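You operate a simulated robot arm through the tools that you are given. There is no shell and no other tool.

You are at the controls of a simulated two-armed robot. One attempt, no reset.

JOB
Swap the full bobbin on the winder spindle for the empty one.
Fine: stand the full bobbin on the clear end. Set down upright: full selvedge bobbin.
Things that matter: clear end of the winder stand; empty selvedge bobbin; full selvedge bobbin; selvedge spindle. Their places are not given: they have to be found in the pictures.

Only the result counts: the job must be done as asked and must still hold three seconds after the hand-in. Knocking over, shifting, dropping, spilling or breaking anything else fails it.

ROBOT AND FRAMES
Two 7-joint arms with two-finger parallel grippers on one trunk that stands fixed in place. Base frame: the origin is at the foot of the trunk, x ahead of it, y to its left, z up. Readings come in mm, rad, newtons and seconds.
The left shoulder is at [50, 158, 1158], the right one opposite. With the tool pointing down near the work surface each hand reaches from about 220 to 660 mm from the base axis, measured 20 degrees to its own side. Payload 3.91 kg a hand.
The TCP of each hand is the grasp point between the finger pads, 30 mm short of the fingertips. In the tool frame z runs along the fingers and y along their closing line. The gripper opens to 110 mm. The fingers are 20 mm wide and 10 mm thick; the gripper's body (48 by 112 mm) begins 55 mm behind the TCP.
Orientation is told as [roll, pitch, yaw] about the base's x, y, z axes, in that order, counted from this pose: with the fingers straight down and closing along the base's y, the tool's x points along the base's -x, its y along +y and its z along -z.

CONTROLS
- The arms move only by the tool jog_arm. It takes "left_increments", "right_increments" or both (then of equal length, played together; a hand with none holds still); each is a list of rows, each a list of 7 numbers: the shift along the tool's x, y, z in units of 200 mm (1.0 is 200 mm), then the turn, a rotation vector about the tool's x, y, z in units of 60 degrees (1.0 is 60 degrees), then the gripper command, from -1 (fully open) to 1 (shut), values between in proportion. In form: [[x, y, z, rx, ry, rz, grip], ...]. A call has 1 to 20 rows; each row is the pose to reach, as a shift and turn from the pose commanded when the call began, along the tool's axes at that moment. A call with a number of a shift or a turn outside -1 to 1 is refused whole. Rows are played at 5 a second. More than 50 mm and 0.15 rad between two rows, or a gripper value outside its range, and nothing of the call is played. Where a pose cannot be reached the arm comes as near as it can. A force on the tool above 60 N (or 10 N above the force at the start of the call, whichever is more), or a blocked arm, ends the call early, and 0.2 s more pass. The fingers move at their own pace (about 153 mm/s each) and stop on an object; they squeeze with about 28 N. The grip force told is the motor's: it shows also when the fingers shut on nothing. Time passes only in rows, and 0.2 s behind the last, so rows that repeat a pose let the fingers close. The reply holds the time, the measured pose of the TCP, the force on the tool along the base axes, the opening and the grip force, in the units named above and with some noise, with the torque about the TCP (base axes, N m) and any sound that the robot's microphone picked up.
- Cameras (640 x 400 px; columns grow to the right, rows downward): "scene" is now at [116.8, -55.1, 1318.3]; the picture's right is [-0.56, -0.83, 0.00], its down [-0.29, 0.20, -0.94] and it looks along [0.78, -0.52, -0.35] (base axes); focal length 275 px, centre (320, 200). "left" rides on the left gripper at [72, -17, -103] in its tool frame; the picture's right is [0.23, 0.97, 0.00], its down [-0.76, 0.18, -0.62] and it looks along [-0.61, 0.14, 0.78] (tool axes); focal length 222 px, centre (320, 200). "right" rides on the right gripper at [72, 17, -103] in its tool frame; the picture's right is [-0.23, 0.97, 0.00], its down [-0.76, -0.18, -0.62] and it looks along [-0.61, -0.14, 0.78] (tool axes); focal length 222 px, centre (320, 200).
- grab_frame(camera): a new picture of that camera. The clock stands still meanwhile.
- move_column(by): slides the trunk up (or, below 0, down) by that many mm; the arms and the scene camera ride with it, the base frame stays. It gives what a move gives, with no picture.
- turn_head(pan, tilt): turns the head with the scene camera to pan (to the left, within 1.396 rad either way) and tilt (down, from -0.506 to 1.204), counted from straight ahead of the robot. It gives what a move gives.
- point_at(camera, pixels): there is no depth. For up to 12 entries [column, row, z] of the newest picture of that camera ("zoom" is the newest enlarged one), the place [x, y] in the base frame at which the ray of that pixel passes the height z, good to about 2 mm. The clock stands still meanwhile.
- inspect(camera, box): a new picture of the part [left, top, right, bottom] of that camera's present view, enlarged. The clock stands still meanwhile.
- close_job(): hands the job in; it is judged then, once.

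Unless the task says otherwise, let go and move clear before handing in.

The tools are called after "Request:" as a command line: name --argument value ..., lists and objects as JSON in quotes. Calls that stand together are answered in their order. jog_arm: Moves the arms, as the interface text tells. Its arguments: {"type":"object","properties":{"left_increments":{"type":"array"},"right_increments":{"type":"array"}},"required":[]} The other tools are called the same way: move_column (by) moves the trunk up or down; turn_head (pan, tilt) turns the head that bears the scene camera; grab_frame (camera) takes a picture; point_at (camera, pixels) gives the place at which the rays of pixels pass given heights; inspect (camera, box) takes an enlarged picture of a part of a camera's view; close_job () hands the job in.

At the start:

```text
time: 0.0
left_tool_pos: [402.2, -13.9, 1195.5]
left_tcp_rot: [0.0, 0.0, 0.0]
left_contact_force: [0.4, 0.4, -0.2]
left_moment: [0.0, -0.03, 0.0]
left_grip_width: 110.1
left_grip_force: 0.1
right_tool_pos: [250.9, -317.5, 1151.1]
right_tcp_rot: [0.001, -0.002, -0.001]
right_contact_force: [-0.3, 0.9, 0.5]
right_moment: [-0.05, 0.0, 0.02]
right_grip_width: 109.9
right_grip_force: 0.0
trunk travel left (down, up): [-400.0, 82.0]
head pan, tilt (commanded): [-0.592, 0.36]
```

scene: 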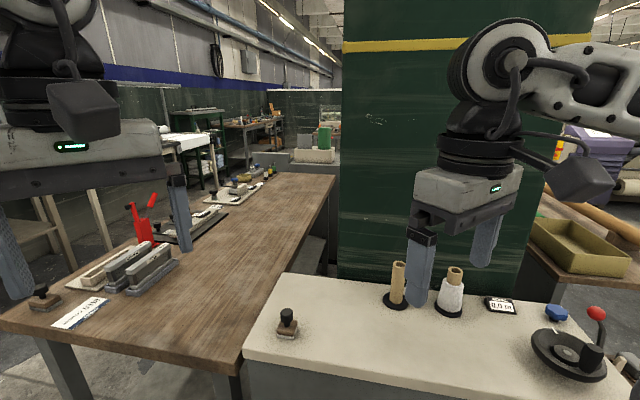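
right: 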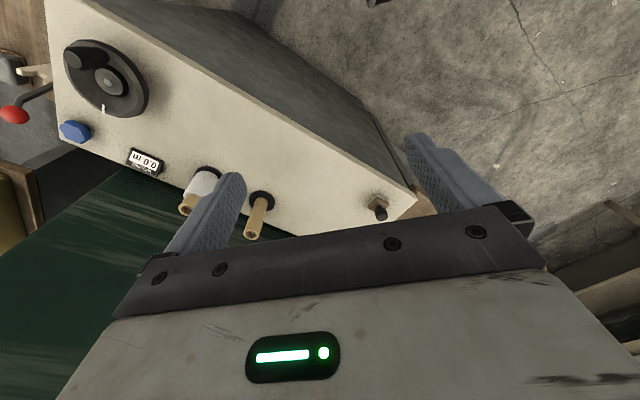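
left: 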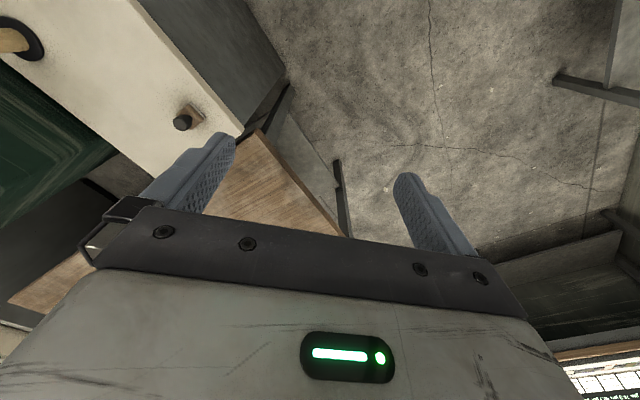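

The scene picture shows a white stand with what look like an empty bobbin near (398,285) and a full one near (450,295), plus a black-knobbed item near (287,322) and a dial near (570,355). I'll enlarge these parts before moving anything.

Request:
inspect --camera "scene" --box '[360, 240, 520, 340]'

Request:
inspect --camera "scene" --box '[480, 270, 640, 400]'

Request:
inspect --camera "scene" --box '[230, 270, 390, 370]'

Request:
inspect --camera "right" --box '[40, 20, 440, 260]'

```text
4.00 times, centred on (440, 290) of scene
```

zoom: 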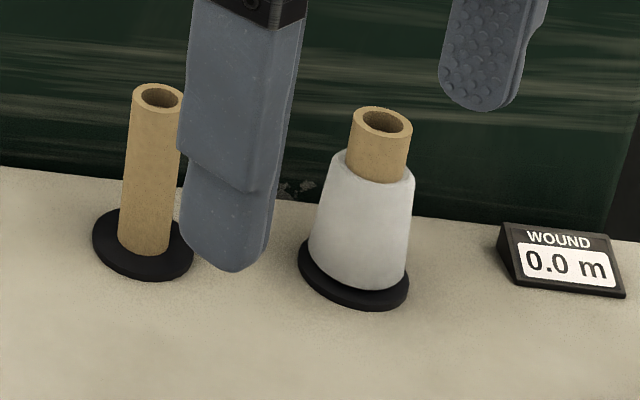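

```text
3.08 times, centred on (560, 335) of scene
```

zoom: 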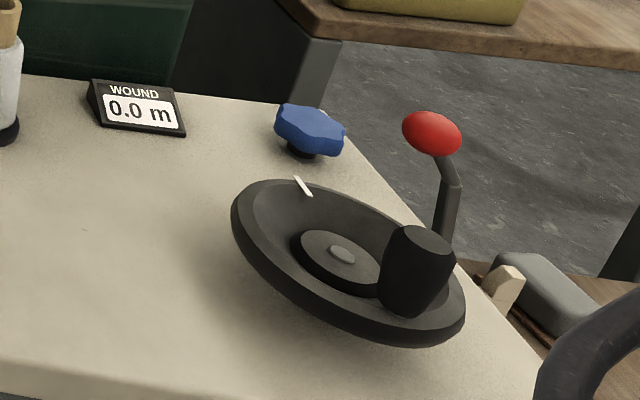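

```text
4.00 times, centred on (310, 320) of scene
```

zoom: 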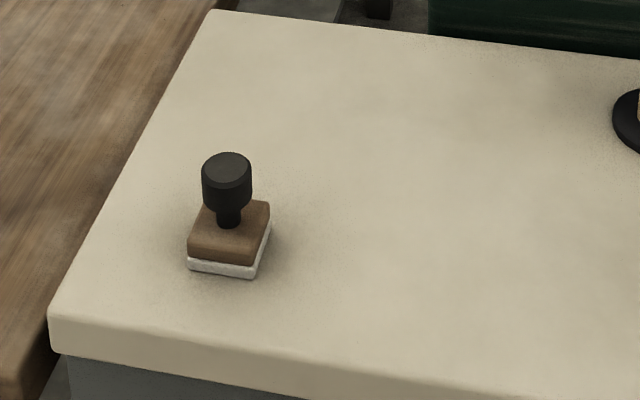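

```text
1.60 times, centred on (240, 140) of right
```

zoom: 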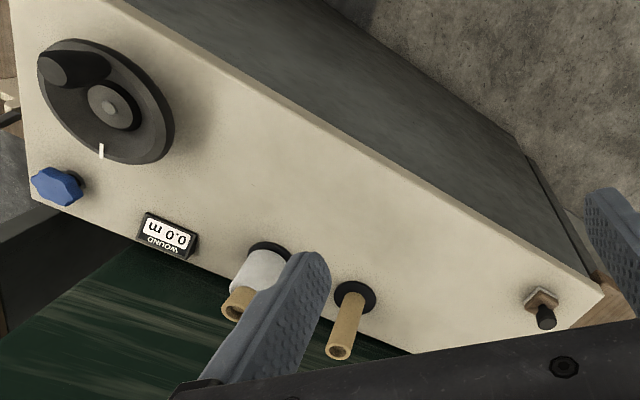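

The zooms show the full bobbin (white yarn) at scene (450,300), the empty brown one at (398,300), a stamp at (287,325), and a WOUND 0.0 m display. I'll triangulate the stand's height using points seen by both the scene and right cameras.

Request:
point_at --camera "scene" --pixels '[[287, 337, 700], [287, 337, 800], [287, 337, 900], [287, 337, 1000], [399.5, 264, 900], [399.5, 264, 1000], [455, 270, 900], [455, 270, 1000], [476, 302, 800], [476, 302, 900], [243, 355, 800], [243, 355, 900]]'

Request:
grab_frame --camera "right"

```text
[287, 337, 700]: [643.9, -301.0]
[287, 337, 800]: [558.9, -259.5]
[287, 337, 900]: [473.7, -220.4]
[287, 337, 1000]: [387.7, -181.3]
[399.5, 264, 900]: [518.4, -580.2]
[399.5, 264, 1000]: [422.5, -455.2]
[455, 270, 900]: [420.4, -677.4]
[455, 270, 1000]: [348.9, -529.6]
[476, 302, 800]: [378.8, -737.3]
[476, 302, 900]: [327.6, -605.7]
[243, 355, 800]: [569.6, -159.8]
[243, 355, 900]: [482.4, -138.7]
```

```text
taken
```

right: 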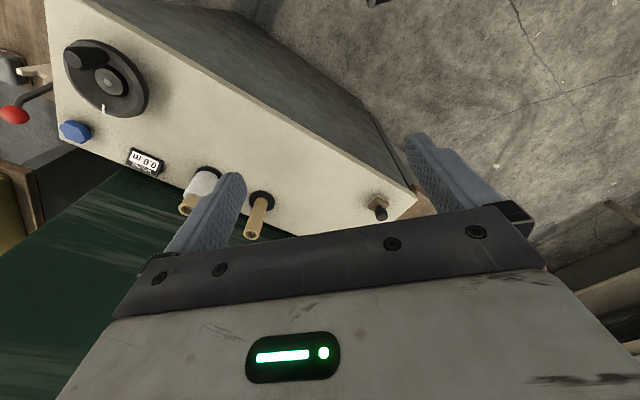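

Request:
point_at --camera "right" --pixels '[[378, 200, 700], [378, 200, 800], [378, 200, 900], [378, 200, 1000], [252, 235, 800], [252, 235, 900], [252, 235, 1000], [188, 210, 800], [188, 210, 900], [188, 210, 1000], [417, 193, 800], [417, 193, 900]]'

Request:
turn_head --pan -0.8 --tilt 0.75

```text
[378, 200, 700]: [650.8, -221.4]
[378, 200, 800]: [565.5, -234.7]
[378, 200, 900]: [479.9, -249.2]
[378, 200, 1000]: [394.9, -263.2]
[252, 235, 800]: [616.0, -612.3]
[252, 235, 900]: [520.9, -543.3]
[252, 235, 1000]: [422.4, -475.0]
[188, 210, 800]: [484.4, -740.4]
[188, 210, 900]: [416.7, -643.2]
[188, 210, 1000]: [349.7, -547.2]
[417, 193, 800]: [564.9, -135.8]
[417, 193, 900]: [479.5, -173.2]
```

```text
time: 0.9
left_tool_pos: [404.0, -14.8, 1197.4]
left_tcp_rot: [0.001, -0.001, 0.0]
left_contact_force: [0.2, -0.3, -0.5]
left_moment: [0.03, 0.01, -0.02]
left_grip_width: 109.8
left_grip_force: 0.1
right_tool_pos: [249.6, -316.9, 1152.9]
right_tcp_rot: [0.002, 0.0, 0.0]
right_contact_force: [0.1, 0.1, 0.2]
right_moment: [0.01, -0.02, 0.02]
right_grip_width: 110.1
right_grip_force: 0.0
trunk travel left (down, up): [-400.0, 82.0]
head pan, tilt (commanded): [-0.799, 0.75]
```

The triangulation puts the stand top near z≈840, with the empty bobbin's top at about (456,-499,965) and the full one's at about (373,-580,966). Next I'll take the view from the turned head.

Request:
grab_frame --camera "scene"

```text
taken
```

scene: 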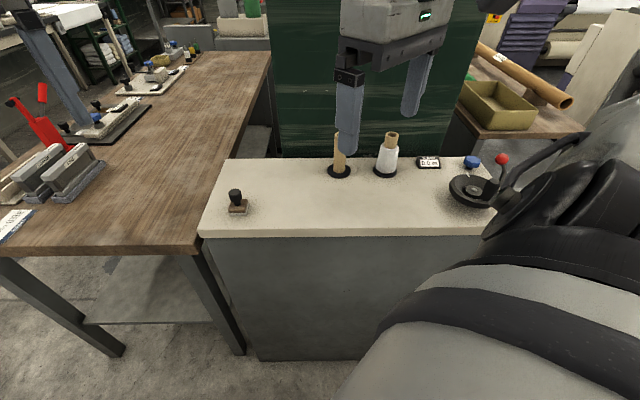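

Request:
inspect --camera "scene" --box '[310, 115, 430, 190]'

Request:
inspect --camera "scene" --box '[190, 130, 350, 240]'

```text
5.33 times, centred on (370, 152) of scene
```

zoom: 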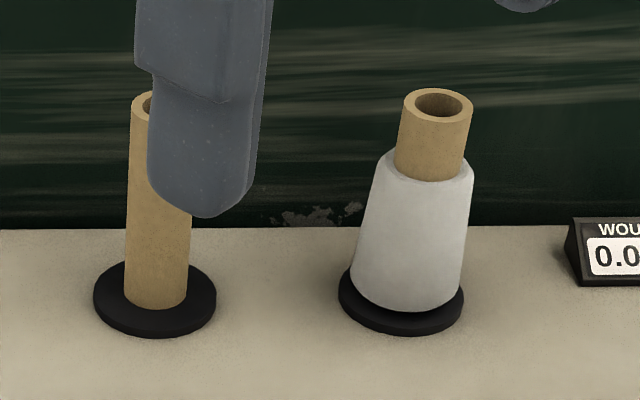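

```text
3.64 times, centred on (270, 185) of scene
```

zoom: 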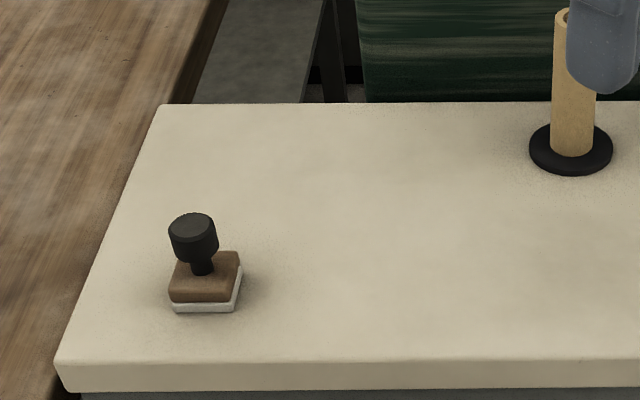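

The black discs under both bobbins are visible in this view, at zoom (571,152) for the empty one. The left end of the stand between the stamp at (205,300) and the empty bobbin looks clear. I'll measure the stand's points.

Request:
point_at --camera "zoom" --pixels '[[160, 104, 840], [57, 362, 840], [639, 358, 840], [205, 305, 840], [571, 152, 845], [530, 150, 845], [612, 150, 845], [571, 175, 840], [345, 230, 840], [178, 310, 840], [236, 308, 840], [195, 240, 880]]'

Request:
inspect --camera "scene" --box '[310, 115, 430, 190]'

```text
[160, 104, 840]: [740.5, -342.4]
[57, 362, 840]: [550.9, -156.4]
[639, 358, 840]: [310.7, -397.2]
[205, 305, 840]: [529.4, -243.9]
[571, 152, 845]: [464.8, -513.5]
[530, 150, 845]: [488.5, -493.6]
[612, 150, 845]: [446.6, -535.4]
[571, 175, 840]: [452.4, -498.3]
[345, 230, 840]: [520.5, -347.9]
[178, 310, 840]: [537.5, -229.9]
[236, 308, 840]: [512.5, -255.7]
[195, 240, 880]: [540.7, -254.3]
```

```text
5.33 times, centred on (370, 152) of scene
```

zoom: 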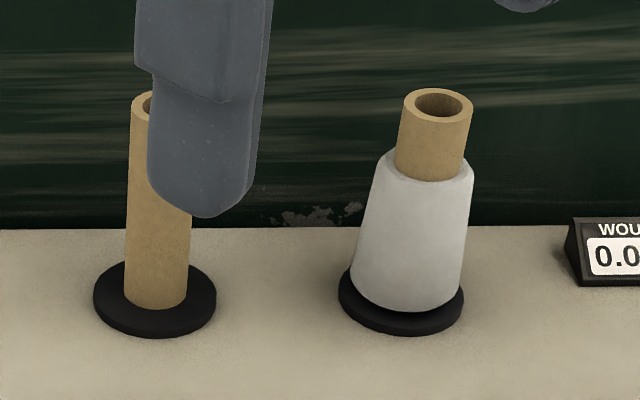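

The stand is turned about 45°: its front edge runs from (551,-156) to (311,-397). I'll move the right hand over so its camera sees both bobbins from nearer above.

Request:
jog_arm --right_increments '[[0, -0.2, 0, 0, 0, 0, -1], [0, -0.4, 0, 0, 0, 0, -1], [0, -0.6, 0, 0, 0, 0, -1], [0, -0.8, 0, 0, 0, 0, -1], [0, -0.9, 0, 0, 0, 0, -1], [0, -0.9, 0, 0, 0, 0, -1]]'

Request:
grab_frame --camera "right"

Request:
grab_frame --camera "scene"

```text
time: 2.3
left_tool_pos: [403.5, -14.3, 1197.3]
left_tcp_rot: [0.0, 0.0, -0.002]
left_contact_force: [0.5, -0.5, -0.3]
left_moment: [-0.01, 0.04, -0.03]
left_grip_width: 109.9
left_grip_force: 0.0
right_tool_pos: [248.6, -494.7, 1151.6]
right_tcp_rot: [-0.001, 0.0, -0.002]
right_contact_force: [-0.3, -0.2, 0.3]
right_moment: [0.01, 0.02, 0.02]
right_grip_width: 110.1
right_grip_force: 0.0
right hand out of reach, approached as far as the arm can: row 5
trunk travel left (down, up): [-400.0, 82.0]
head pan, tilt (commanded): [-0.799, 0.75]
```

```text
taken
```

right: 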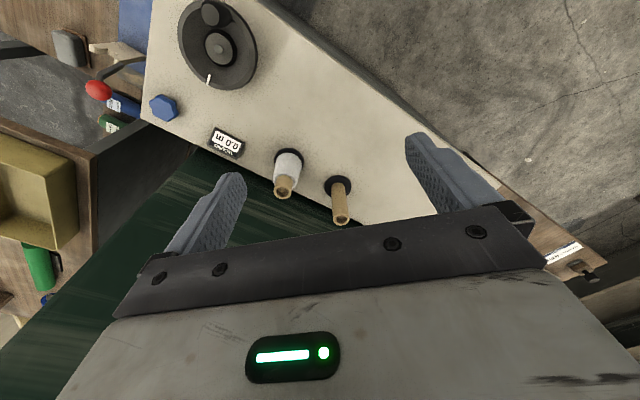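

```text
taken
```

scene: 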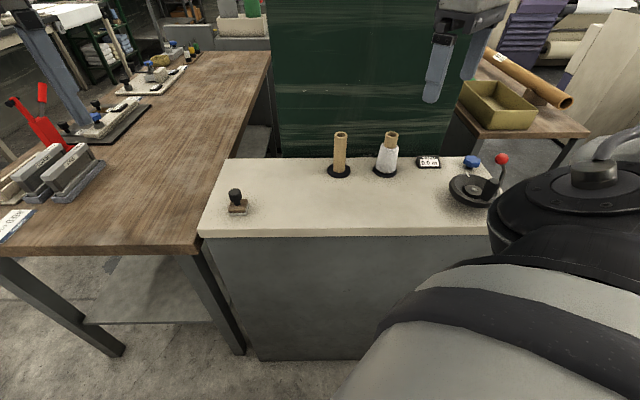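

Row 5 was just out of reach at this height, since the wrist is high; the reach should grow lower down. Both bobbins are now unobstructed, at right (283,192)/(342,220) and scene (391,135)/(341,137), so I'll zoom in and triangulate.

Request:
inspect --camera "right" --box '[250, 130, 378, 240]'

Request:
inspect --camera "scene" --box '[310, 115, 430, 190]'

```text
3.64 times, centred on (314, 185) of right
```

zoom: 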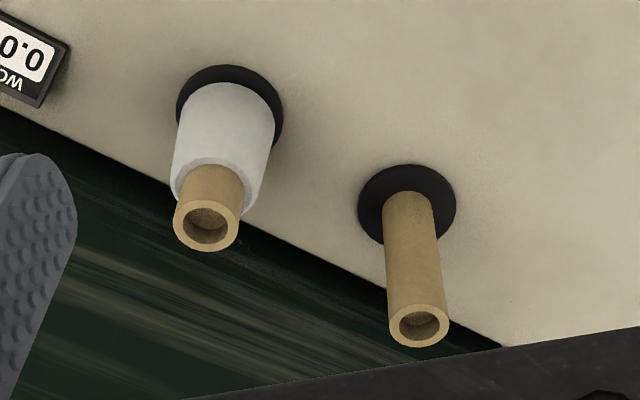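

```text
5.33 times, centred on (370, 152) of scene
```

zoom: 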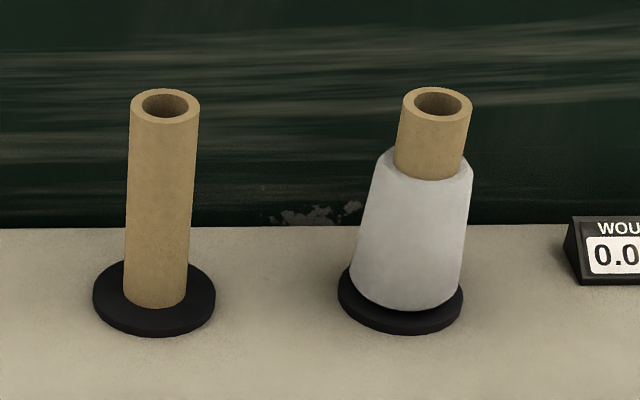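

I'll use these zoomed points to triangulate tube tops and base discs in both cameras.

Request:
point_at --camera "zoom" --pixels '[[438, 102, 940], [438, 102, 980], [165, 105, 940], [165, 105, 980], [154, 299, 845], [154, 299, 860], [401, 300, 845], [405, 100, 965], [472, 100, 965], [131, 105, 965], [200, 105, 965], [430, 165, 930]]'

Request:
point_at --camera "right" --pixels '[[282.9, 191.05, 940], [282.9, 191.05, 980], [340.95, 219.65, 940], [340.95, 219.65, 980], [337.9, 186.1, 845], [337.9, 186.1, 860], [289.2, 162.4, 845], [324.7, 186.1, 845], [351.4, 186.1, 845]]'

```text
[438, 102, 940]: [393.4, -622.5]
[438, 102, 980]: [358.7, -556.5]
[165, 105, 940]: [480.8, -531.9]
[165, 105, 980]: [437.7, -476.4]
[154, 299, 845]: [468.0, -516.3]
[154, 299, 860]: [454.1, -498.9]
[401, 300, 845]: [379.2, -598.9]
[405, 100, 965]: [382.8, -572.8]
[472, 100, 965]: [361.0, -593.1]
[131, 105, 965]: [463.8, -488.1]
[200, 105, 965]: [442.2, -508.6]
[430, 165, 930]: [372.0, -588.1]
```

```text
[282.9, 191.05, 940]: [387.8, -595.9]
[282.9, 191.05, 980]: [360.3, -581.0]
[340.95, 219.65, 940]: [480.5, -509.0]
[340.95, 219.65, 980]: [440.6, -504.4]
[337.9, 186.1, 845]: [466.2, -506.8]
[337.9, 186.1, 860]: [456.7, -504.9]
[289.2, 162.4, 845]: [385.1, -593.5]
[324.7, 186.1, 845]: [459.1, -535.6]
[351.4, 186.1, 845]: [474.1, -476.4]
```

Triangulation gives the full bobbin's top at about (374.5,-588,961), the empty's at (462,-507,958), and disc tops near z=854. I'll move the right hand above the full bobbin at z≈1065 and look again.

Request:
jog_arm --right_increments '[[-0.12, -0.09, 0.09, 0, 0, 0, -1], [-0.25, -0.18, 0.18, 0, 0, 0, -1], [-0.38, -0.28, 0.27, 0, 0, 0, -1], [-0.5, -0.37, 0.36, 0, 0, 0, -1], [-0.62, -0.465, 0.43, 0, 0, 0, -1], [-0.62, -0.465, 0.43, 0, 0, 0, -1]]'

Request:
grab_frame --camera "right"

Request:
grab_frame --camera "scene"

```text
time: 3.7
left_tool_pos: [402.7, -13.1, 1196.6]
left_tcp_rot: [0.001, -0.001, -0.002]
left_contact_force: [-0.8, 0.0, -0.1]
left_moment: [-0.05, -0.04, 0.02]
left_grip_width: 110.1
left_grip_force: 0.0
right_tool_pos: [358.6, -503.3, 1066.3]
right_tcp_rot: [-0.002, -0.002, -0.003]
right_contact_force: [-0.1, 0.2, -0.7]
right_moment: [-0.02, 0.02, -0.02]
right_grip_width: 110.1
right_grip_force: 0.1
right hand out of reach, approached as far as the arm can: row 1, 2, 3, 4, 5, 6
trunk travel left (down, up): [-400.0, 82.0]
head pan, tilt (commanded): [-0.799, 0.75]
```

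```text
taken
```

right: 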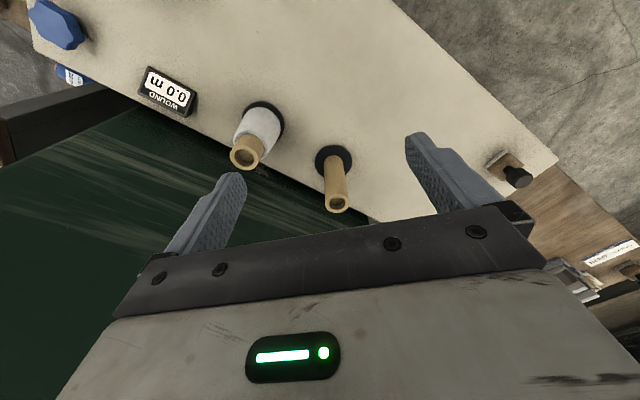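

```text
taken
```

scene: 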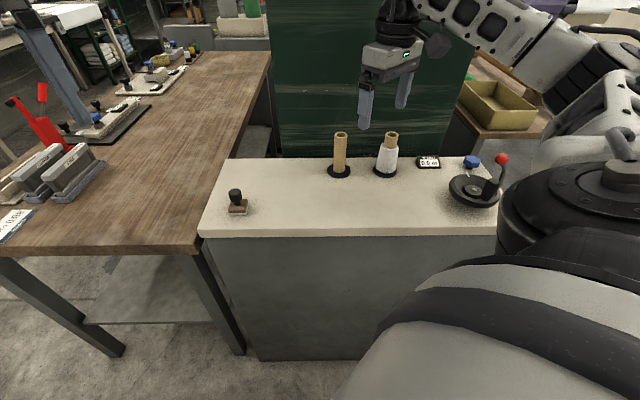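

The hand stopped at (358.6,-503.3,1066), short of the target: with vertical fingers the wrist sits too high to reach. I'll back off, yaw the hand -45° to face the stand squarely, and then tilt the fingers outward for a lower wrist.

Request:
jog_arm --right_increments '[[0.06, 0.12, -0.03, 0, 0, 0.125, -1], [0.12, 0.24, -0.06, 0, 0, 0.25, -1], [0.19, 0.36, -0.09, 0, 0, 0.375, -1], [0.25, 0.48, -0.12, 0, 0, 0.5, -1], [0.31, 0.6, -0.15, 0, 0, 0.625, -1], [0.375, 0.7, -0.175, 0, 0, 0.75, -1], [0.375, 0.7, -0.175, 0, 0, 0.75, -1]]'

```text
time: 5.3
left_tool_pos: [402.9, -14.5, 1196.7]
left_tcp_rot: [-0.001, 0.002, -0.001]
left_contact_force: [-1.5, -0.2, -0.2]
left_moment: [-0.03, -0.03, -0.01]
left_grip_width: 109.8
left_grip_force: 0.1
right_tool_pos: [283.4, -364.0, 1099.4]
right_tcp_rot: [-0.001, 0.0, -0.786]
right_contact_force: [0.0, -0.4, -0.3]
right_moment: [-0.02, 0.0, 0.02]
right_grip_width: 109.9
right_grip_force: 0.2
trunk travel left (down, up): [-400.0, 82.0]
head pan, tilt (commanded): [-0.799, 0.75]
```

The yaw is set and the commanded pose follows the reached one. Now I'll tilt the fingers 30° outward while moving toward a hover just short of the full bobbin at z≈1030.

Request:
jog_arm --right_increments '[[-0.15, -0.08, 0.05, 0, -0.083, 0, -1], [-0.3, -0.16, 0.1, 0, -0.167, 0, -1], [-0.45, -0.24, 0.16, 0, -0.25, 0, -1], [-0.6, -0.32, 0.22, 0, -0.333, 0, -1], [-0.75, -0.4, 0.28, 0, -0.417, 0, -1], [-0.9, -0.47, 0.345, 0, -0.5, 0, -1], [-0.9, -0.47, 0.345, 0, -0.5, 0, -1]]'

Request:
grab_frame --camera "right"

Request:
grab_frame --camera "scene"

```text
time: 6.9
left_tool_pos: [402.5, -14.6, 1196.6]
left_tcp_rot: [0.001, 0.0, 0.001]
left_contact_force: [0.2, -0.4, -1.3]
left_moment: [0.01, -0.01, -0.04]
left_grip_width: 110.1
left_grip_force: 0.0
right_tool_pos: [346.2, -561.0, 1030.0]
right_tcp_rot: [-0.001, -0.526, -0.786]
right_contact_force: [-0.4, 0.1, -0.7]
right_moment: [0.0, -0.01, -0.03]
right_grip_width: 109.9
right_grip_force: 0.0
trunk travel left (down, up): [-400.0, 82.0]
head pan, tilt (commanded): [-0.799, 0.75]
```

```text
taken
```

right: 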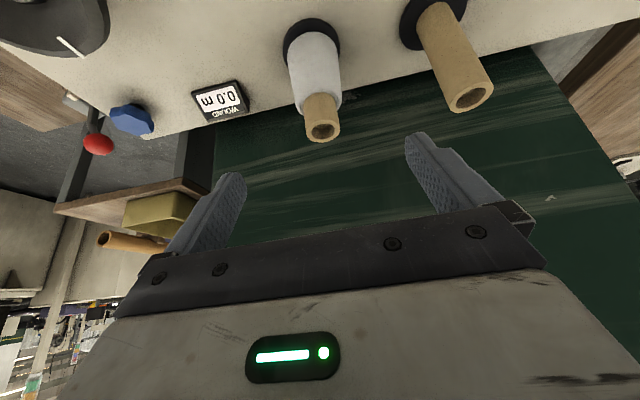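

```text
taken
```

scene: 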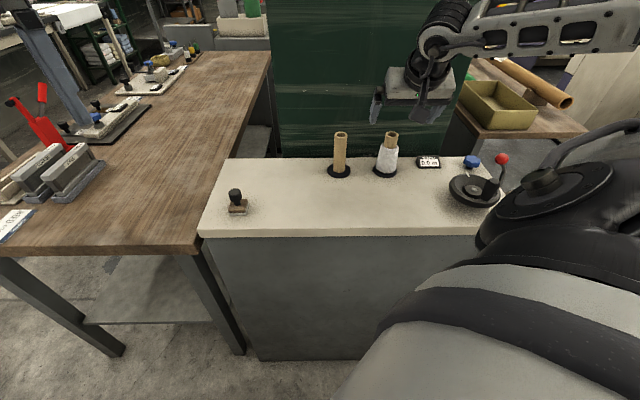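

The tilted pose reached cleanly at (346,-561,1030). I'll zoom on the tube tops in the right view, at (323,130) for the full bobbin and (470,97) for the empty one, to refine their positions.

Request:
inspect --camera "right" --box '[270, 0, 370, 160]'

Request:
inspect --camera "scene" --box '[310, 115, 430, 190]'

Request:
point_at --camera "right" --pixels '[[323, 131, 960], [471, 97, 958], [323, 131, 950], [323, 131, 970]]'

```text
2.50 times, centred on (320, 80) of right
```

zoom: 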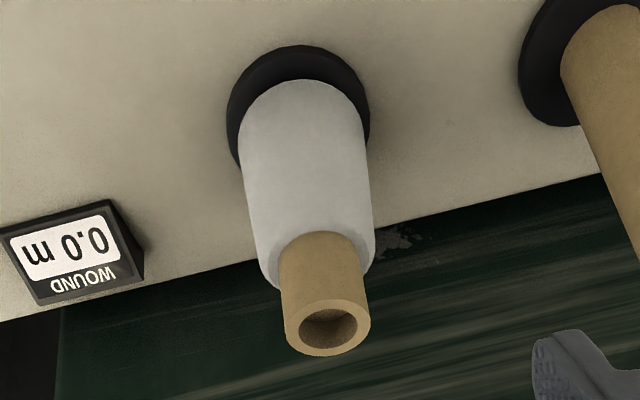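

```text
5.33 times, centred on (370, 152) of scene
```

zoom: 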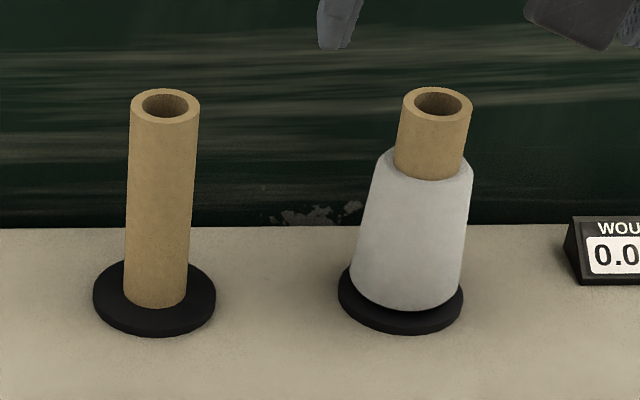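

```text
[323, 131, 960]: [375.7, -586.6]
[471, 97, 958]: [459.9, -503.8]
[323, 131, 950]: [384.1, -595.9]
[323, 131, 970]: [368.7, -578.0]
```

Both cameras agree the full tube's top centre is near (375,-587,961). I'll check the yarn's top-rim height and the axis at the base so the fingers stay clear of the yarn.

Request:
point_at --camera "zoom" --pixels '[[431, 163, 920], [431, 163, 940], [429, 178, 920], [429, 178, 930], [438, 102, 960], [165, 105, 958]]'

Request:
point_at --camera "right" --pixels '[[318.8, 103.2, 920], [318.8, 103.2, 940], [321.6, 110, 930], [311.2, 46, 854], [311.2, 46, 850]]'

```text
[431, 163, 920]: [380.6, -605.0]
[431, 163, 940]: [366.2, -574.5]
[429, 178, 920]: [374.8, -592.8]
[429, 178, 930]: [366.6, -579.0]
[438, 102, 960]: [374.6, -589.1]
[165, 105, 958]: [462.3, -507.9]
```

```text
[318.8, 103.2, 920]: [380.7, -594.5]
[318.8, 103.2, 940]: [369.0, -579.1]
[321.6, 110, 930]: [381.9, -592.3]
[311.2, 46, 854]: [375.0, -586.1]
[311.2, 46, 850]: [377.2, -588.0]
```

The tube axis is vertical at about (375,-587) and the yarn top is near z≈932, leaving about 28 mm of bare tube. I'll move over it and descend to TCP (368,-580,966), keeping the fingertips just above the yarn with the gripper open.

Request:
jog_arm --right_increments '[[-0.126, 0.009, 0.073, 0, 0, 0, -1], [-0.073, 0.009, 0.165, 0, 0, 0, -1], [-0.02, 0.009, 0.257, 0, 0, 0, -1], [0.034, 0.009, 0.35, 0, 0, 0, -1], [0.034, 0.009, 0.35, 0, 0, 0, -1]]'

Request:
grab_frame --camera "right"

Request:
inspect --camera "scene" --box '[310, 90, 450, 190]'

```text
time: 8.1
left_tool_pos: [403.5, -14.5, 1196.2]
left_tcp_rot: [0.001, 0.001, 0.001]
left_contact_force: [-0.7, 0.0, -0.2]
left_moment: [0.03, 0.0, 0.02]
left_grip_width: 109.9
left_grip_force: 0.1
right_tool_pos: [367.3, -580.7, 964.8]
right_tcp_rot: [0.001, -0.524, -0.787]
right_contact_force: [0.4, -0.2, 0.2]
right_moment: [0.01, 0.02, 0.02]
right_grip_width: 109.9
right_grip_force: 0.1
trunk travel left (down, up): [-400.0, 82.0]
head pan, tilt (commanded): [-0.799, 0.75]
```

```text
taken
```

right: 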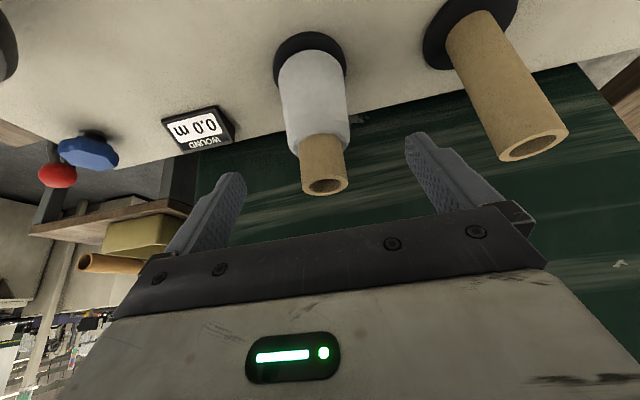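

```text
4.00 times, centred on (380, 140) of scene
```

zoom: 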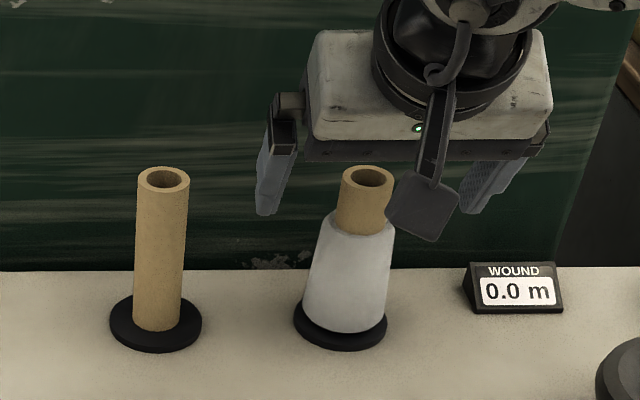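

The tube top sits at (325,185) between the fingers, about centred. I'll check that point's position and then close on the tube.

Request:
point_at --camera "right" --pixels '[[325, 185, 961], [532, 145, 958], [325, 185, 958]]'

Request:
jog_arm --right_increments '[[0, 0, 0, 0, 0, 0, 0.3], [0, 0, 0, 0, 0, 0, 1], [0, 0, 0, 0, 0, 0, 1], [0, 0, 0, 0, 0, 0, 1]]'

Request:
grab_frame --camera "right"

Request:
inspect --camera "scene" --box '[310, 90, 450, 190]'

```text
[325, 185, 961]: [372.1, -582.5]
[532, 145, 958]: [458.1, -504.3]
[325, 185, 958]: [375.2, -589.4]
```

```text
time: 9.1
left_tool_pos: [402.9, -14.6, 1196.4]
left_tcp_rot: [0.0, 0.001, -0.001]
left_contact_force: [-0.8, -0.4, 0.1]
left_moment: [-0.02, -0.02, 0.0]
left_grip_width: 110.1
left_grip_force: 0.0
right_tool_pos: [367.9, -580.3, 965.3]
right_tcp_rot: [0.003, -0.526, -0.783]
right_contact_force: [6.0, 3.9, 0.0]
right_moment: [-0.08, 0.01, 0.15]
right_grip_width: 29.0
right_grip_force: 28.0
trunk travel left (down, up): [-400.0, 82.0]
head pan, tilt (commanded): [-0.799, 0.75]
```

```text
taken
```

right: 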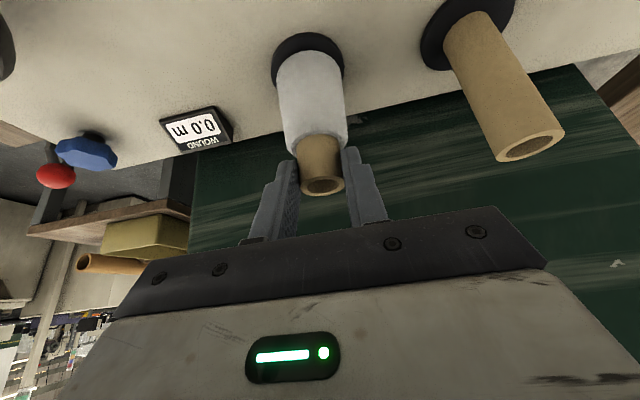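

```text
4.00 times, centred on (380, 140) of scene
```

zoom: 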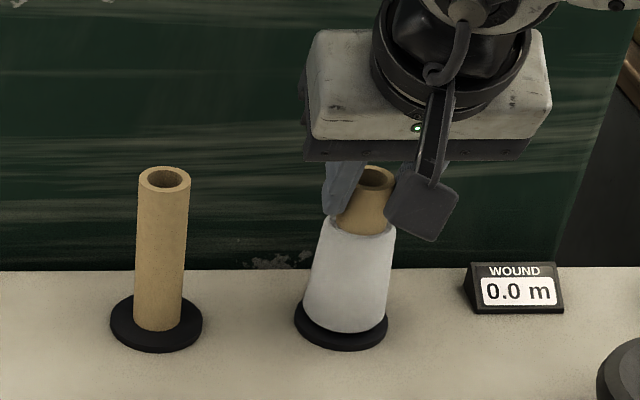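

The grip holds at 29.0 mm with 28 N, and a 7 N side force along the closing line shows a slight centring offset. I'll nudge about 1.2 mm along tool +y to relieve it, then start lifting.

Request:
jog_arm --right_increments '[[0, 0.006, 0, 0, 0, 0, 1], [0, 0.006, 0, 0, 0, 0, 1]]'

```text
time: 9.7
left_tool_pos: [403.8, -14.9, 1196.0]
left_tcp_rot: [0.0, 0.001, 0.0]
left_contact_force: [0.7, 0.2, -0.3]
left_moment: [0.05, 0.02, 0.02]
left_grip_width: 109.9
left_grip_force: 0.0
right_tool_pos: [368.2, -579.7, 964.9]
right_tcp_rot: [-0.002, -0.524, -0.787]
right_contact_force: [0.8, -0.1, -1.5]
right_moment: [0.22, -0.16, -0.03]
right_grip_width: 29.1
right_grip_force: 28.2
trunk travel left (down, up): [-400.0, 82.0]
head pan, tilt (commanded): [-0.799, 0.75]
```

The side force is gone. I'll lift straight up 40 mm in small rows and watch the forces.

Request:
jog_arm --right_increments '[[-0.025, 0, -0.0433, 0, 0, 0, 1], [-0.05, 0, -0.0866, 0, 0, 0, 1], [-0.075, 0, -0.13, 0, 0, 0, 1], [-0.1, 0, -0.1732, 0, 0, 0, 1]]'

Request:
inspect --camera "scene" --box '[310, 90, 450, 190]'

Request:
grab_frame --camera "right"

```text
time: 10.7
left_tool_pos: [403.7, -14.9, 1196.1]
left_tcp_rot: [-0.001, 0.0, 0.0]
left_contact_force: [-0.3, 0.0, -0.3]
left_moment: [-0.02, 0.0, 0.01]
left_grip_width: 110.2
left_grip_force: 0.1
right_tool_pos: [370.0, -577.5, 1005.5]
right_tcp_rot: [0.0, -0.523, -0.786]
right_contact_force: [0.6, 0.7, 0.2]
right_moment: [0.01, -0.02, -0.03]
right_grip_width: 0.1
right_grip_force: 28.4
trunk travel left (down, up): [-400.0, 82.0]
head pan, tilt (commanded): [-0.799, 0.75]
```

```text
4.00 times, centred on (380, 140) of scene
```

zoom: 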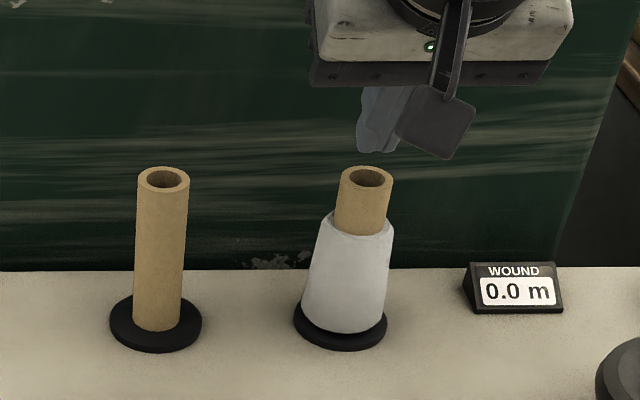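

```text
taken
```

right: 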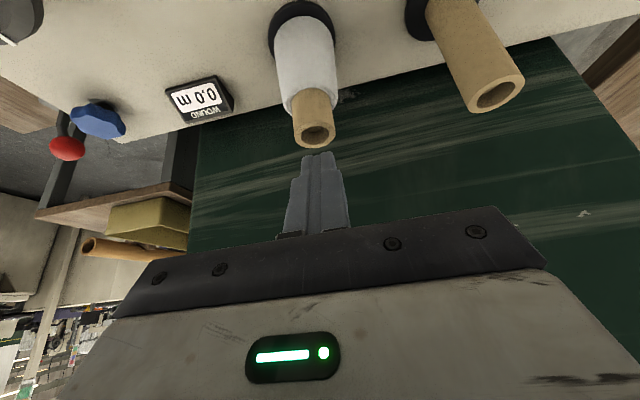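

The fingers slid off: the gripper reads 0.1 mm shut, while the full bobbin is still seated exactly where it was. I'll reopen, go back down, regrip, and lift in tiny steps to measure the resistance.

Request:
jog_arm --right_increments '[[0, 0, 0, 0, 0, 0, 0], [0, 0, 0, 0, 0, 0, -0.2], [0.05, 0, 0.0866, 0, 0, 0, -0.2], [0.1, 0, 0.1732, 0, 0, 0, -0.2], [0.1, 0, 0.1732, 0, 0, 0, -0.2]]'

Request:
inspect --camera "right" --box '[220, 20, 420, 240]'

```text
time: 11.9
left_tool_pos: [403.6, -15.1, 1196.3]
left_tcp_rot: [0.001, -0.001, 0.0]
left_contact_force: [0.5, 0.8, 0.6]
left_moment: [-0.01, 0.0, 0.01]
left_grip_width: 109.9
left_grip_force: 0.1
right_tool_pos: [369.1, -576.8, 963.3]
right_tcp_rot: [0.002, -0.523, -0.786]
right_contact_force: [1.2, 0.3, 0.1]
right_moment: [0.0, 0.02, -0.02]
right_grip_width: 65.9
right_grip_force: 0.0
trunk travel left (down, up): [-400.0, 82.0]
head pan, tilt (commanded): [-0.799, 0.75]
```

```text
1.82 times, centred on (320, 130) of right
```

zoom: 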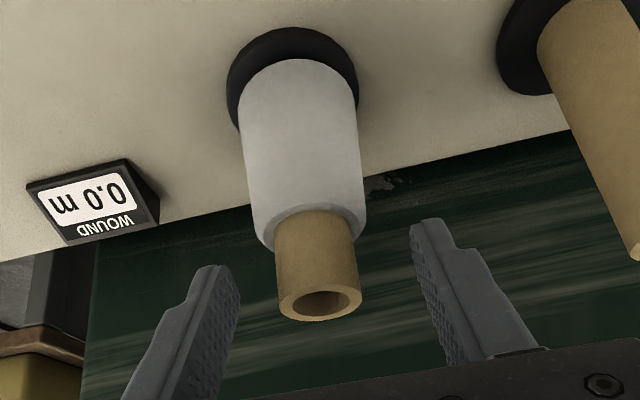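

The tube is centred between the opened fingers. I'll close and then lift in a series of very small steps.

Request:
jog_arm --right_increments '[[0, 0, 0, 0, 0, 0, 0.3], [0, 0, 0, 0, 0, 0, 1], [0, 0, 0, 0, 0, 0, 1], [0, 0, 0, 0, 0, 0, 1], [-0.005, 0, -0.00866, 0, 0, 0, 1], [-0.005, 0, -0.00866, 0, 0, 0, 1]]'

Request:
jog_arm --right_increments '[[-0.005, 0, -0.00866, 0, 0, 0, 1]]'

Request:
jog_arm --right_increments '[[-0.005, 0, -0.00866, 0, 0, 0, 1]]'

```text
time: 13.3
left_tool_pos: [402.4, -13.8, 1196.3]
left_tcp_rot: [0.002, 0.0, -0.001]
left_contact_force: [0.8, 1.3, -0.4]
left_moment: [0.01, -0.02, 0.02]
left_grip_width: 109.9
left_grip_force: 0.1
right_tool_pos: [368.6, -578.6, 967.2]
right_tcp_rot: [-0.001, -0.524, -0.785]
right_contact_force: [-1.1, -1.2, -1.5]
right_moment: [-0.1, 0.13, -0.09]
right_grip_width: 29.1
right_grip_force: 28.0
trunk travel left (down, up): [-400.0, 82.0]
head pan, tilt (commanded): [-0.799, 0.75]
```

```text
time: 13.7
left_tool_pos: [403.7, -14.2, 1196.7]
left_tcp_rot: [0.001, 0.001, -0.001]
left_contact_force: [0.4, -0.2, 0.6]
left_moment: [-0.03, -0.02, -0.03]
left_grip_width: 110.1
left_grip_force: 0.1
right_tool_pos: [368.3, -578.0, 968.7]
right_tcp_rot: [0.0, -0.525, -0.786]
right_contact_force: [-1.5, -1.1, -1.2]
right_moment: [-0.09, 0.23, -0.07]
right_grip_width: 29.2
right_grip_force: 28.5
trunk travel left (down, up): [-400.0, 82.0]
head pan, tilt (commanded): [-0.799, 0.75]
```

```text
time: 14.1
left_tool_pos: [403.9, -14.7, 1195.4]
left_tcp_rot: [0.0, 0.0, -0.001]
left_contact_force: [0.3, -0.2, 0.2]
left_moment: [-0.03, 0.0, 0.0]
left_grip_width: 110.0
left_grip_force: 0.1
right_tool_pos: [369.1, -578.5, 971.5]
right_tcp_rot: [0.003, -0.523, -0.785]
right_contact_force: [-1.2, -0.2, -2.0]
right_moment: [0.04, 0.13, -0.03]
right_grip_width: 28.7
right_grip_force: 28.3
trunk travel left (down, up): [-400.0, 82.0]
head pan, tilt (commanded): [-0.799, 0.75]
```

After about 7 mm of lift the downward force is only about 2 N. I'll check in the pictures whether the bobbin is rising or the fingers are sliding.

Request:
inspect --camera "scene" --box '[310, 90, 450, 190]'

Request:
inspect --camera "right" --box '[220, 20, 420, 240]'

```text
4.00 times, centred on (380, 140) of scene
```

zoom: 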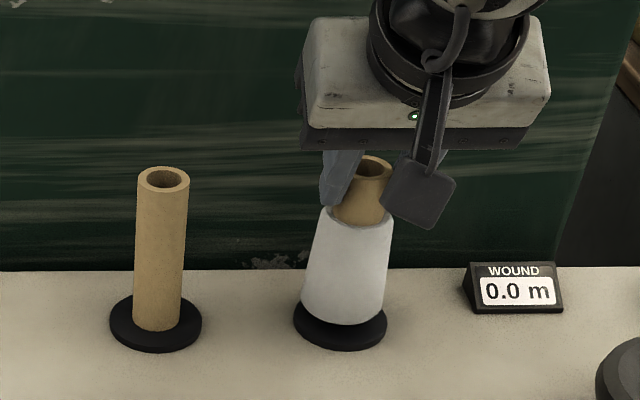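

```text
1.82 times, centred on (320, 130) of right
```

zoom: 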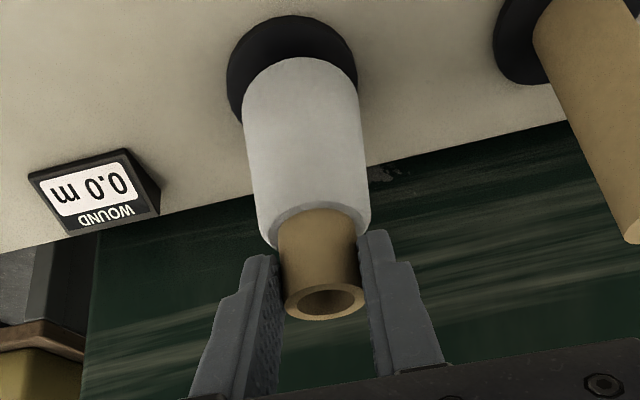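

The bobbin is rising with the fingers: the tube top moved from zoom row 176 to 163 and the yarn bottom lifted off the disc. I'll keep lifting slowly with checks.

Request:
jog_arm --right_increments '[[-0.0075, 0, -0.013, 0, 0, 0, 1], [-0.015, 0, -0.026, 0, 0, 0, 1], [-0.0225, 0, -0.039, 0, 0, 0, 1], [-0.03, 0, -0.052, 0, 0, 0, 1]]'

Request:
inspect --camera "scene" --box '[310, 90, 450, 190]'

```text
time: 15.1
left_tool_pos: [403.4, -14.1, 1196.7]
left_tcp_rot: [0.0, -0.001, -0.002]
left_contact_force: [0.2, -0.8, -0.1]
left_moment: [0.0, 0.01, 0.01]
left_grip_width: 110.1
left_grip_force: 0.1
right_tool_pos: [368.4, -578.3, 983.8]
right_tcp_rot: [0.0, -0.522, -0.786]
right_contact_force: [-0.2, 0.1, -1.1]
right_moment: [0.06, 0.0, -0.02]
right_grip_width: 28.8
right_grip_force: 27.8
trunk travel left (down, up): [-400.0, 82.0]
head pan, tilt (commanded): [-0.799, 0.75]
```

```text
4.00 times, centred on (380, 140) of scene
```

zoom: 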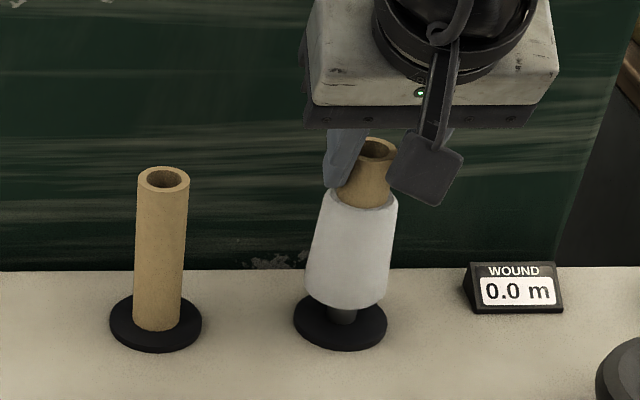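

The bobbin is rising cleanly and the grey spindle shaft is now visible below it. I'll continue slowly.

Request:
jog_arm --right_increments '[[-0.009, 0, -0.0156, 0, 0, 0, 1], [-0.018, 0, -0.0312, 0, 0, 0, 1], [-0.027, 0, -0.0468, 0, 0, 0, 1], [-0.036, 0, -0.0624, 0, 0, 0, 1], [-0.045, 0, -0.078, 0, 0, 0, 1], [-0.054, 0, -0.0936, 0, 0, 0, 1]]'

Request:
inspect --camera "scene" --box '[310, 90, 450, 190]'

```text
time: 16.5
left_tool_pos: [403.4, -15.5, 1196.8]
left_tcp_rot: [0.002, 0.0, -0.001]
left_contact_force: [0.9, 0.2, 0.3]
left_moment: [-0.03, 0.0, -0.01]
left_grip_width: 110.0
left_grip_force: 0.1
right_tool_pos: [369.3, -577.8, 1003.1]
right_tcp_rot: [0.001, -0.524, -0.786]
right_contact_force: [0.6, 0.4, -1.3]
right_moment: [0.02, 0.02, 0.02]
right_grip_width: 28.9
right_grip_force: 28.2
trunk travel left (down, up): [-400.0, 82.0]
head pan, tilt (commanded): [-0.799, 0.75]
```

```text
4.00 times, centred on (380, 140) of scene
```

zoom: 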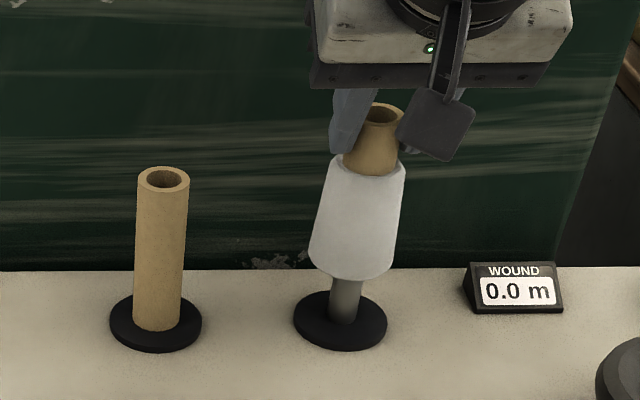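

The forces stay near the bobbin's weight of about 1.3 N. I'll lift another 70 mm at about 5 mm per row.

Request:
jog_arm --right_increments '[[-0.0125, 0, -0.0217, 0, 0, 0, 1], [-0.025, 0, -0.0433, 0, 0, 0, 1], [-0.0375, 0, -0.065, 0, 0, 0, 1], [-0.05, 0, -0.0866, 0, 0, 0, 1], [-0.0625, 0, -0.1083, 0, 0, 0, 1], [-0.075, 0, -0.13, 0, 0, 0, 1], [-0.0875, 0, -0.1516, 0, 0, 0, 1], [-0.1, 0, -0.1732, 0, 0, 0, 1]]'

Request:
inspect --camera "scene" --box '[310, 80, 450, 190]'

Request:
grab_frame --camera "right"

```text
time: 18.3
left_tool_pos: [403.4, -13.9, 1196.1]
left_tcp_rot: [-0.001, 0.0, 0.0]
left_contact_force: [0.0, 0.7, 0.0]
left_moment: [0.05, 0.03, -0.01]
left_grip_width: 110.1
left_grip_force: 0.1
right_tool_pos: [369.6, -576.3, 1044.7]
right_tcp_rot: [0.0, -0.523, -0.786]
right_contact_force: [0.5, 0.7, -0.9]
right_moment: [0.0, 0.03, -0.01]
right_grip_width: 29.0
right_grip_force: 28.2
trunk travel left (down, up): [-400.0, 82.0]
head pan, tilt (commanded): [-0.799, 0.75]
```

```text
3.64 times, centred on (380, 135) of scene
```

zoom: 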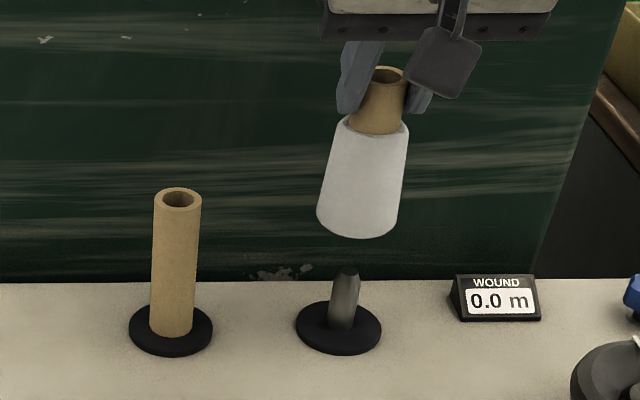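

```text
taken
```

right: 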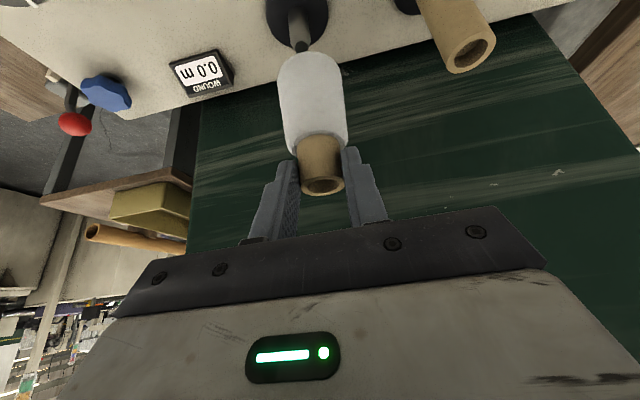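

The full bobbin is clear of the short pointed spindle, held upright, with TCP z≈1045. I'll raise it 50 mm and pull back 40 mm toward the front, so it passes well clear of the empty bobbin (top at 958).

Request:
jog_arm --right_increments '[[-0.025, 0, -0.0433, 0, 0, 0, 1], [-0.05, 0, -0.0866, 0, 0, 0, 1], [-0.075, 0, -0.13, 0, 0, 0, 1], [-0.1, 0, -0.1732, 0, 0, 0, 1], [-0.125, 0, -0.2165, 0, 0, 0, 1], [-0.0675, 0, -0.25, 0, 0, 0, 1], [-0.01, 0, -0.283, 0, 0, 0, 1], [0.048, 0, -0.3165, 0, 0, 0, 1]]'

Request:
grab_frame --camera "scene"

Request:
grab_frame --camera "right"

```text
time: 20.1
left_tool_pos: [404.2, -14.3, 1195.7]
left_tcp_rot: [-0.001, 0.0, -0.001]
left_contact_force: [-0.5, 0.5, 0.0]
left_moment: [-0.02, 0.01, -0.01]
left_grip_width: 110.0
left_grip_force: 0.1
right_tool_pos: [341.1, -550.0, 1096.1]
right_tcp_rot: [0.0, -0.524, -0.787]
right_contact_force: [0.2, -0.4, -1.0]
right_moment: [-0.01, 0.03, 0.04]
right_grip_width: 28.5
right_grip_force: 28.0
trunk travel left (down, up): [-400.0, 82.0]
head pan, tilt (commanded): [-0.799, 0.75]
```

```text
taken
```

scene: 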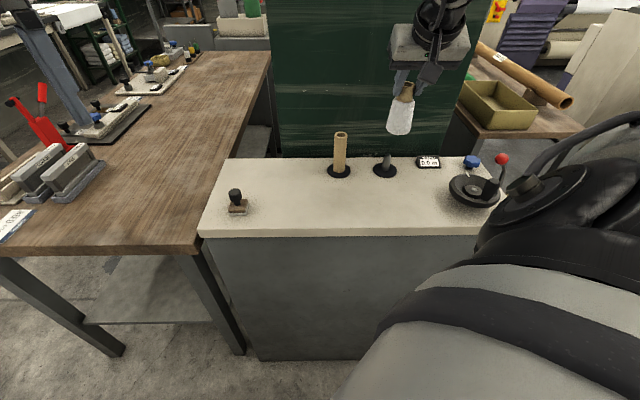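

```text
taken
```

right: 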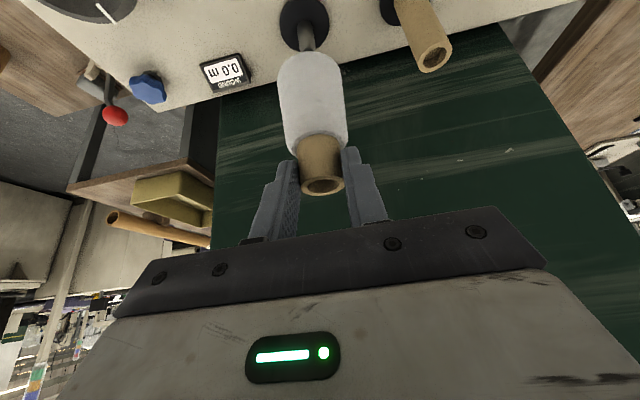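

The bobbin is secure and high. The spindle is exposed now, so I'll record its tip position from the scene and right views for the later insertion.

Request:
inspect --camera "right" --box '[270, 0, 350, 60]'

Request:
inspect --camera "scene" --box '[320, 125, 410, 185]'

```text
6.67 times, centred on (310, 30) of right
```

zoom: 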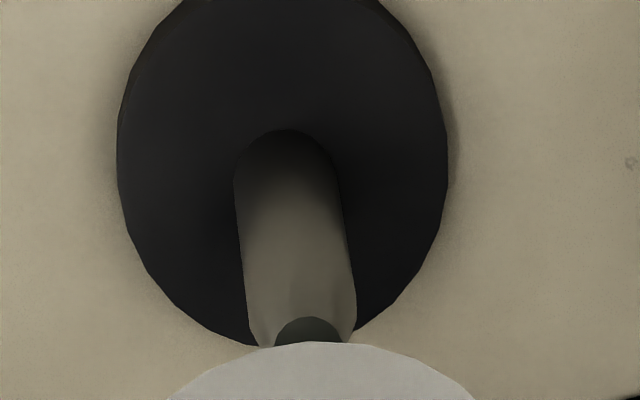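

```text
6.67 times, centred on (365, 155) of scene
```

zoom: 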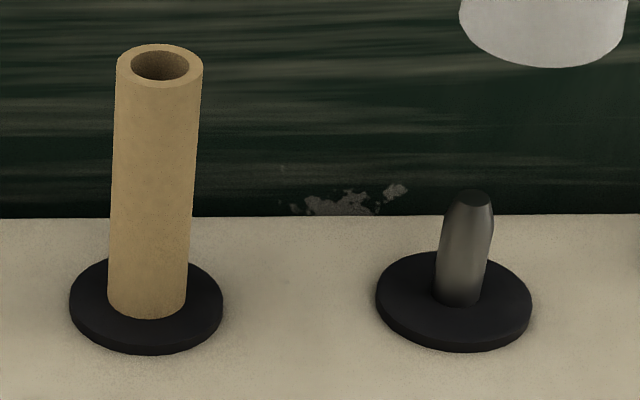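

I'll get coordinates for the spindle tip at zoom (475,198) and the disc centre at (454,297) at several heights.

Request:
point_at --camera "zoom" --pixels '[[475, 198, 890], [475, 198, 900], [475, 198, 910], [454, 297, 850], [454, 297, 854], [454, 297, 858], [147, 296, 850], [147, 296, 854], [147, 296, 858], [160, 65, 958]]'

Request:
point_at --camera "right" --pixels '[[307.9, 50, 890], [307.9, 50, 900], [307.9, 50, 910], [304.3, 24, 850], [304.3, 24, 854], [304.3, 24, 858], [306, 51, 905]]'

```text
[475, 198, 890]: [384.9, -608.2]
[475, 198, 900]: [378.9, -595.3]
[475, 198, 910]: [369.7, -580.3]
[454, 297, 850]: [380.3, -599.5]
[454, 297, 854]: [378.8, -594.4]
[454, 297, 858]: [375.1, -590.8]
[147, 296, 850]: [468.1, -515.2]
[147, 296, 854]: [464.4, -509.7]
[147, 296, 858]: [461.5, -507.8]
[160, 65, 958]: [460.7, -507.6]
```

```text
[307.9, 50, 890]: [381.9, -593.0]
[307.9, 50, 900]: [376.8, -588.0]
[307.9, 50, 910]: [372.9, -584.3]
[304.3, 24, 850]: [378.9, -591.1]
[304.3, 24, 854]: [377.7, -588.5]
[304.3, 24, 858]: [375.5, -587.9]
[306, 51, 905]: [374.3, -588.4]
```

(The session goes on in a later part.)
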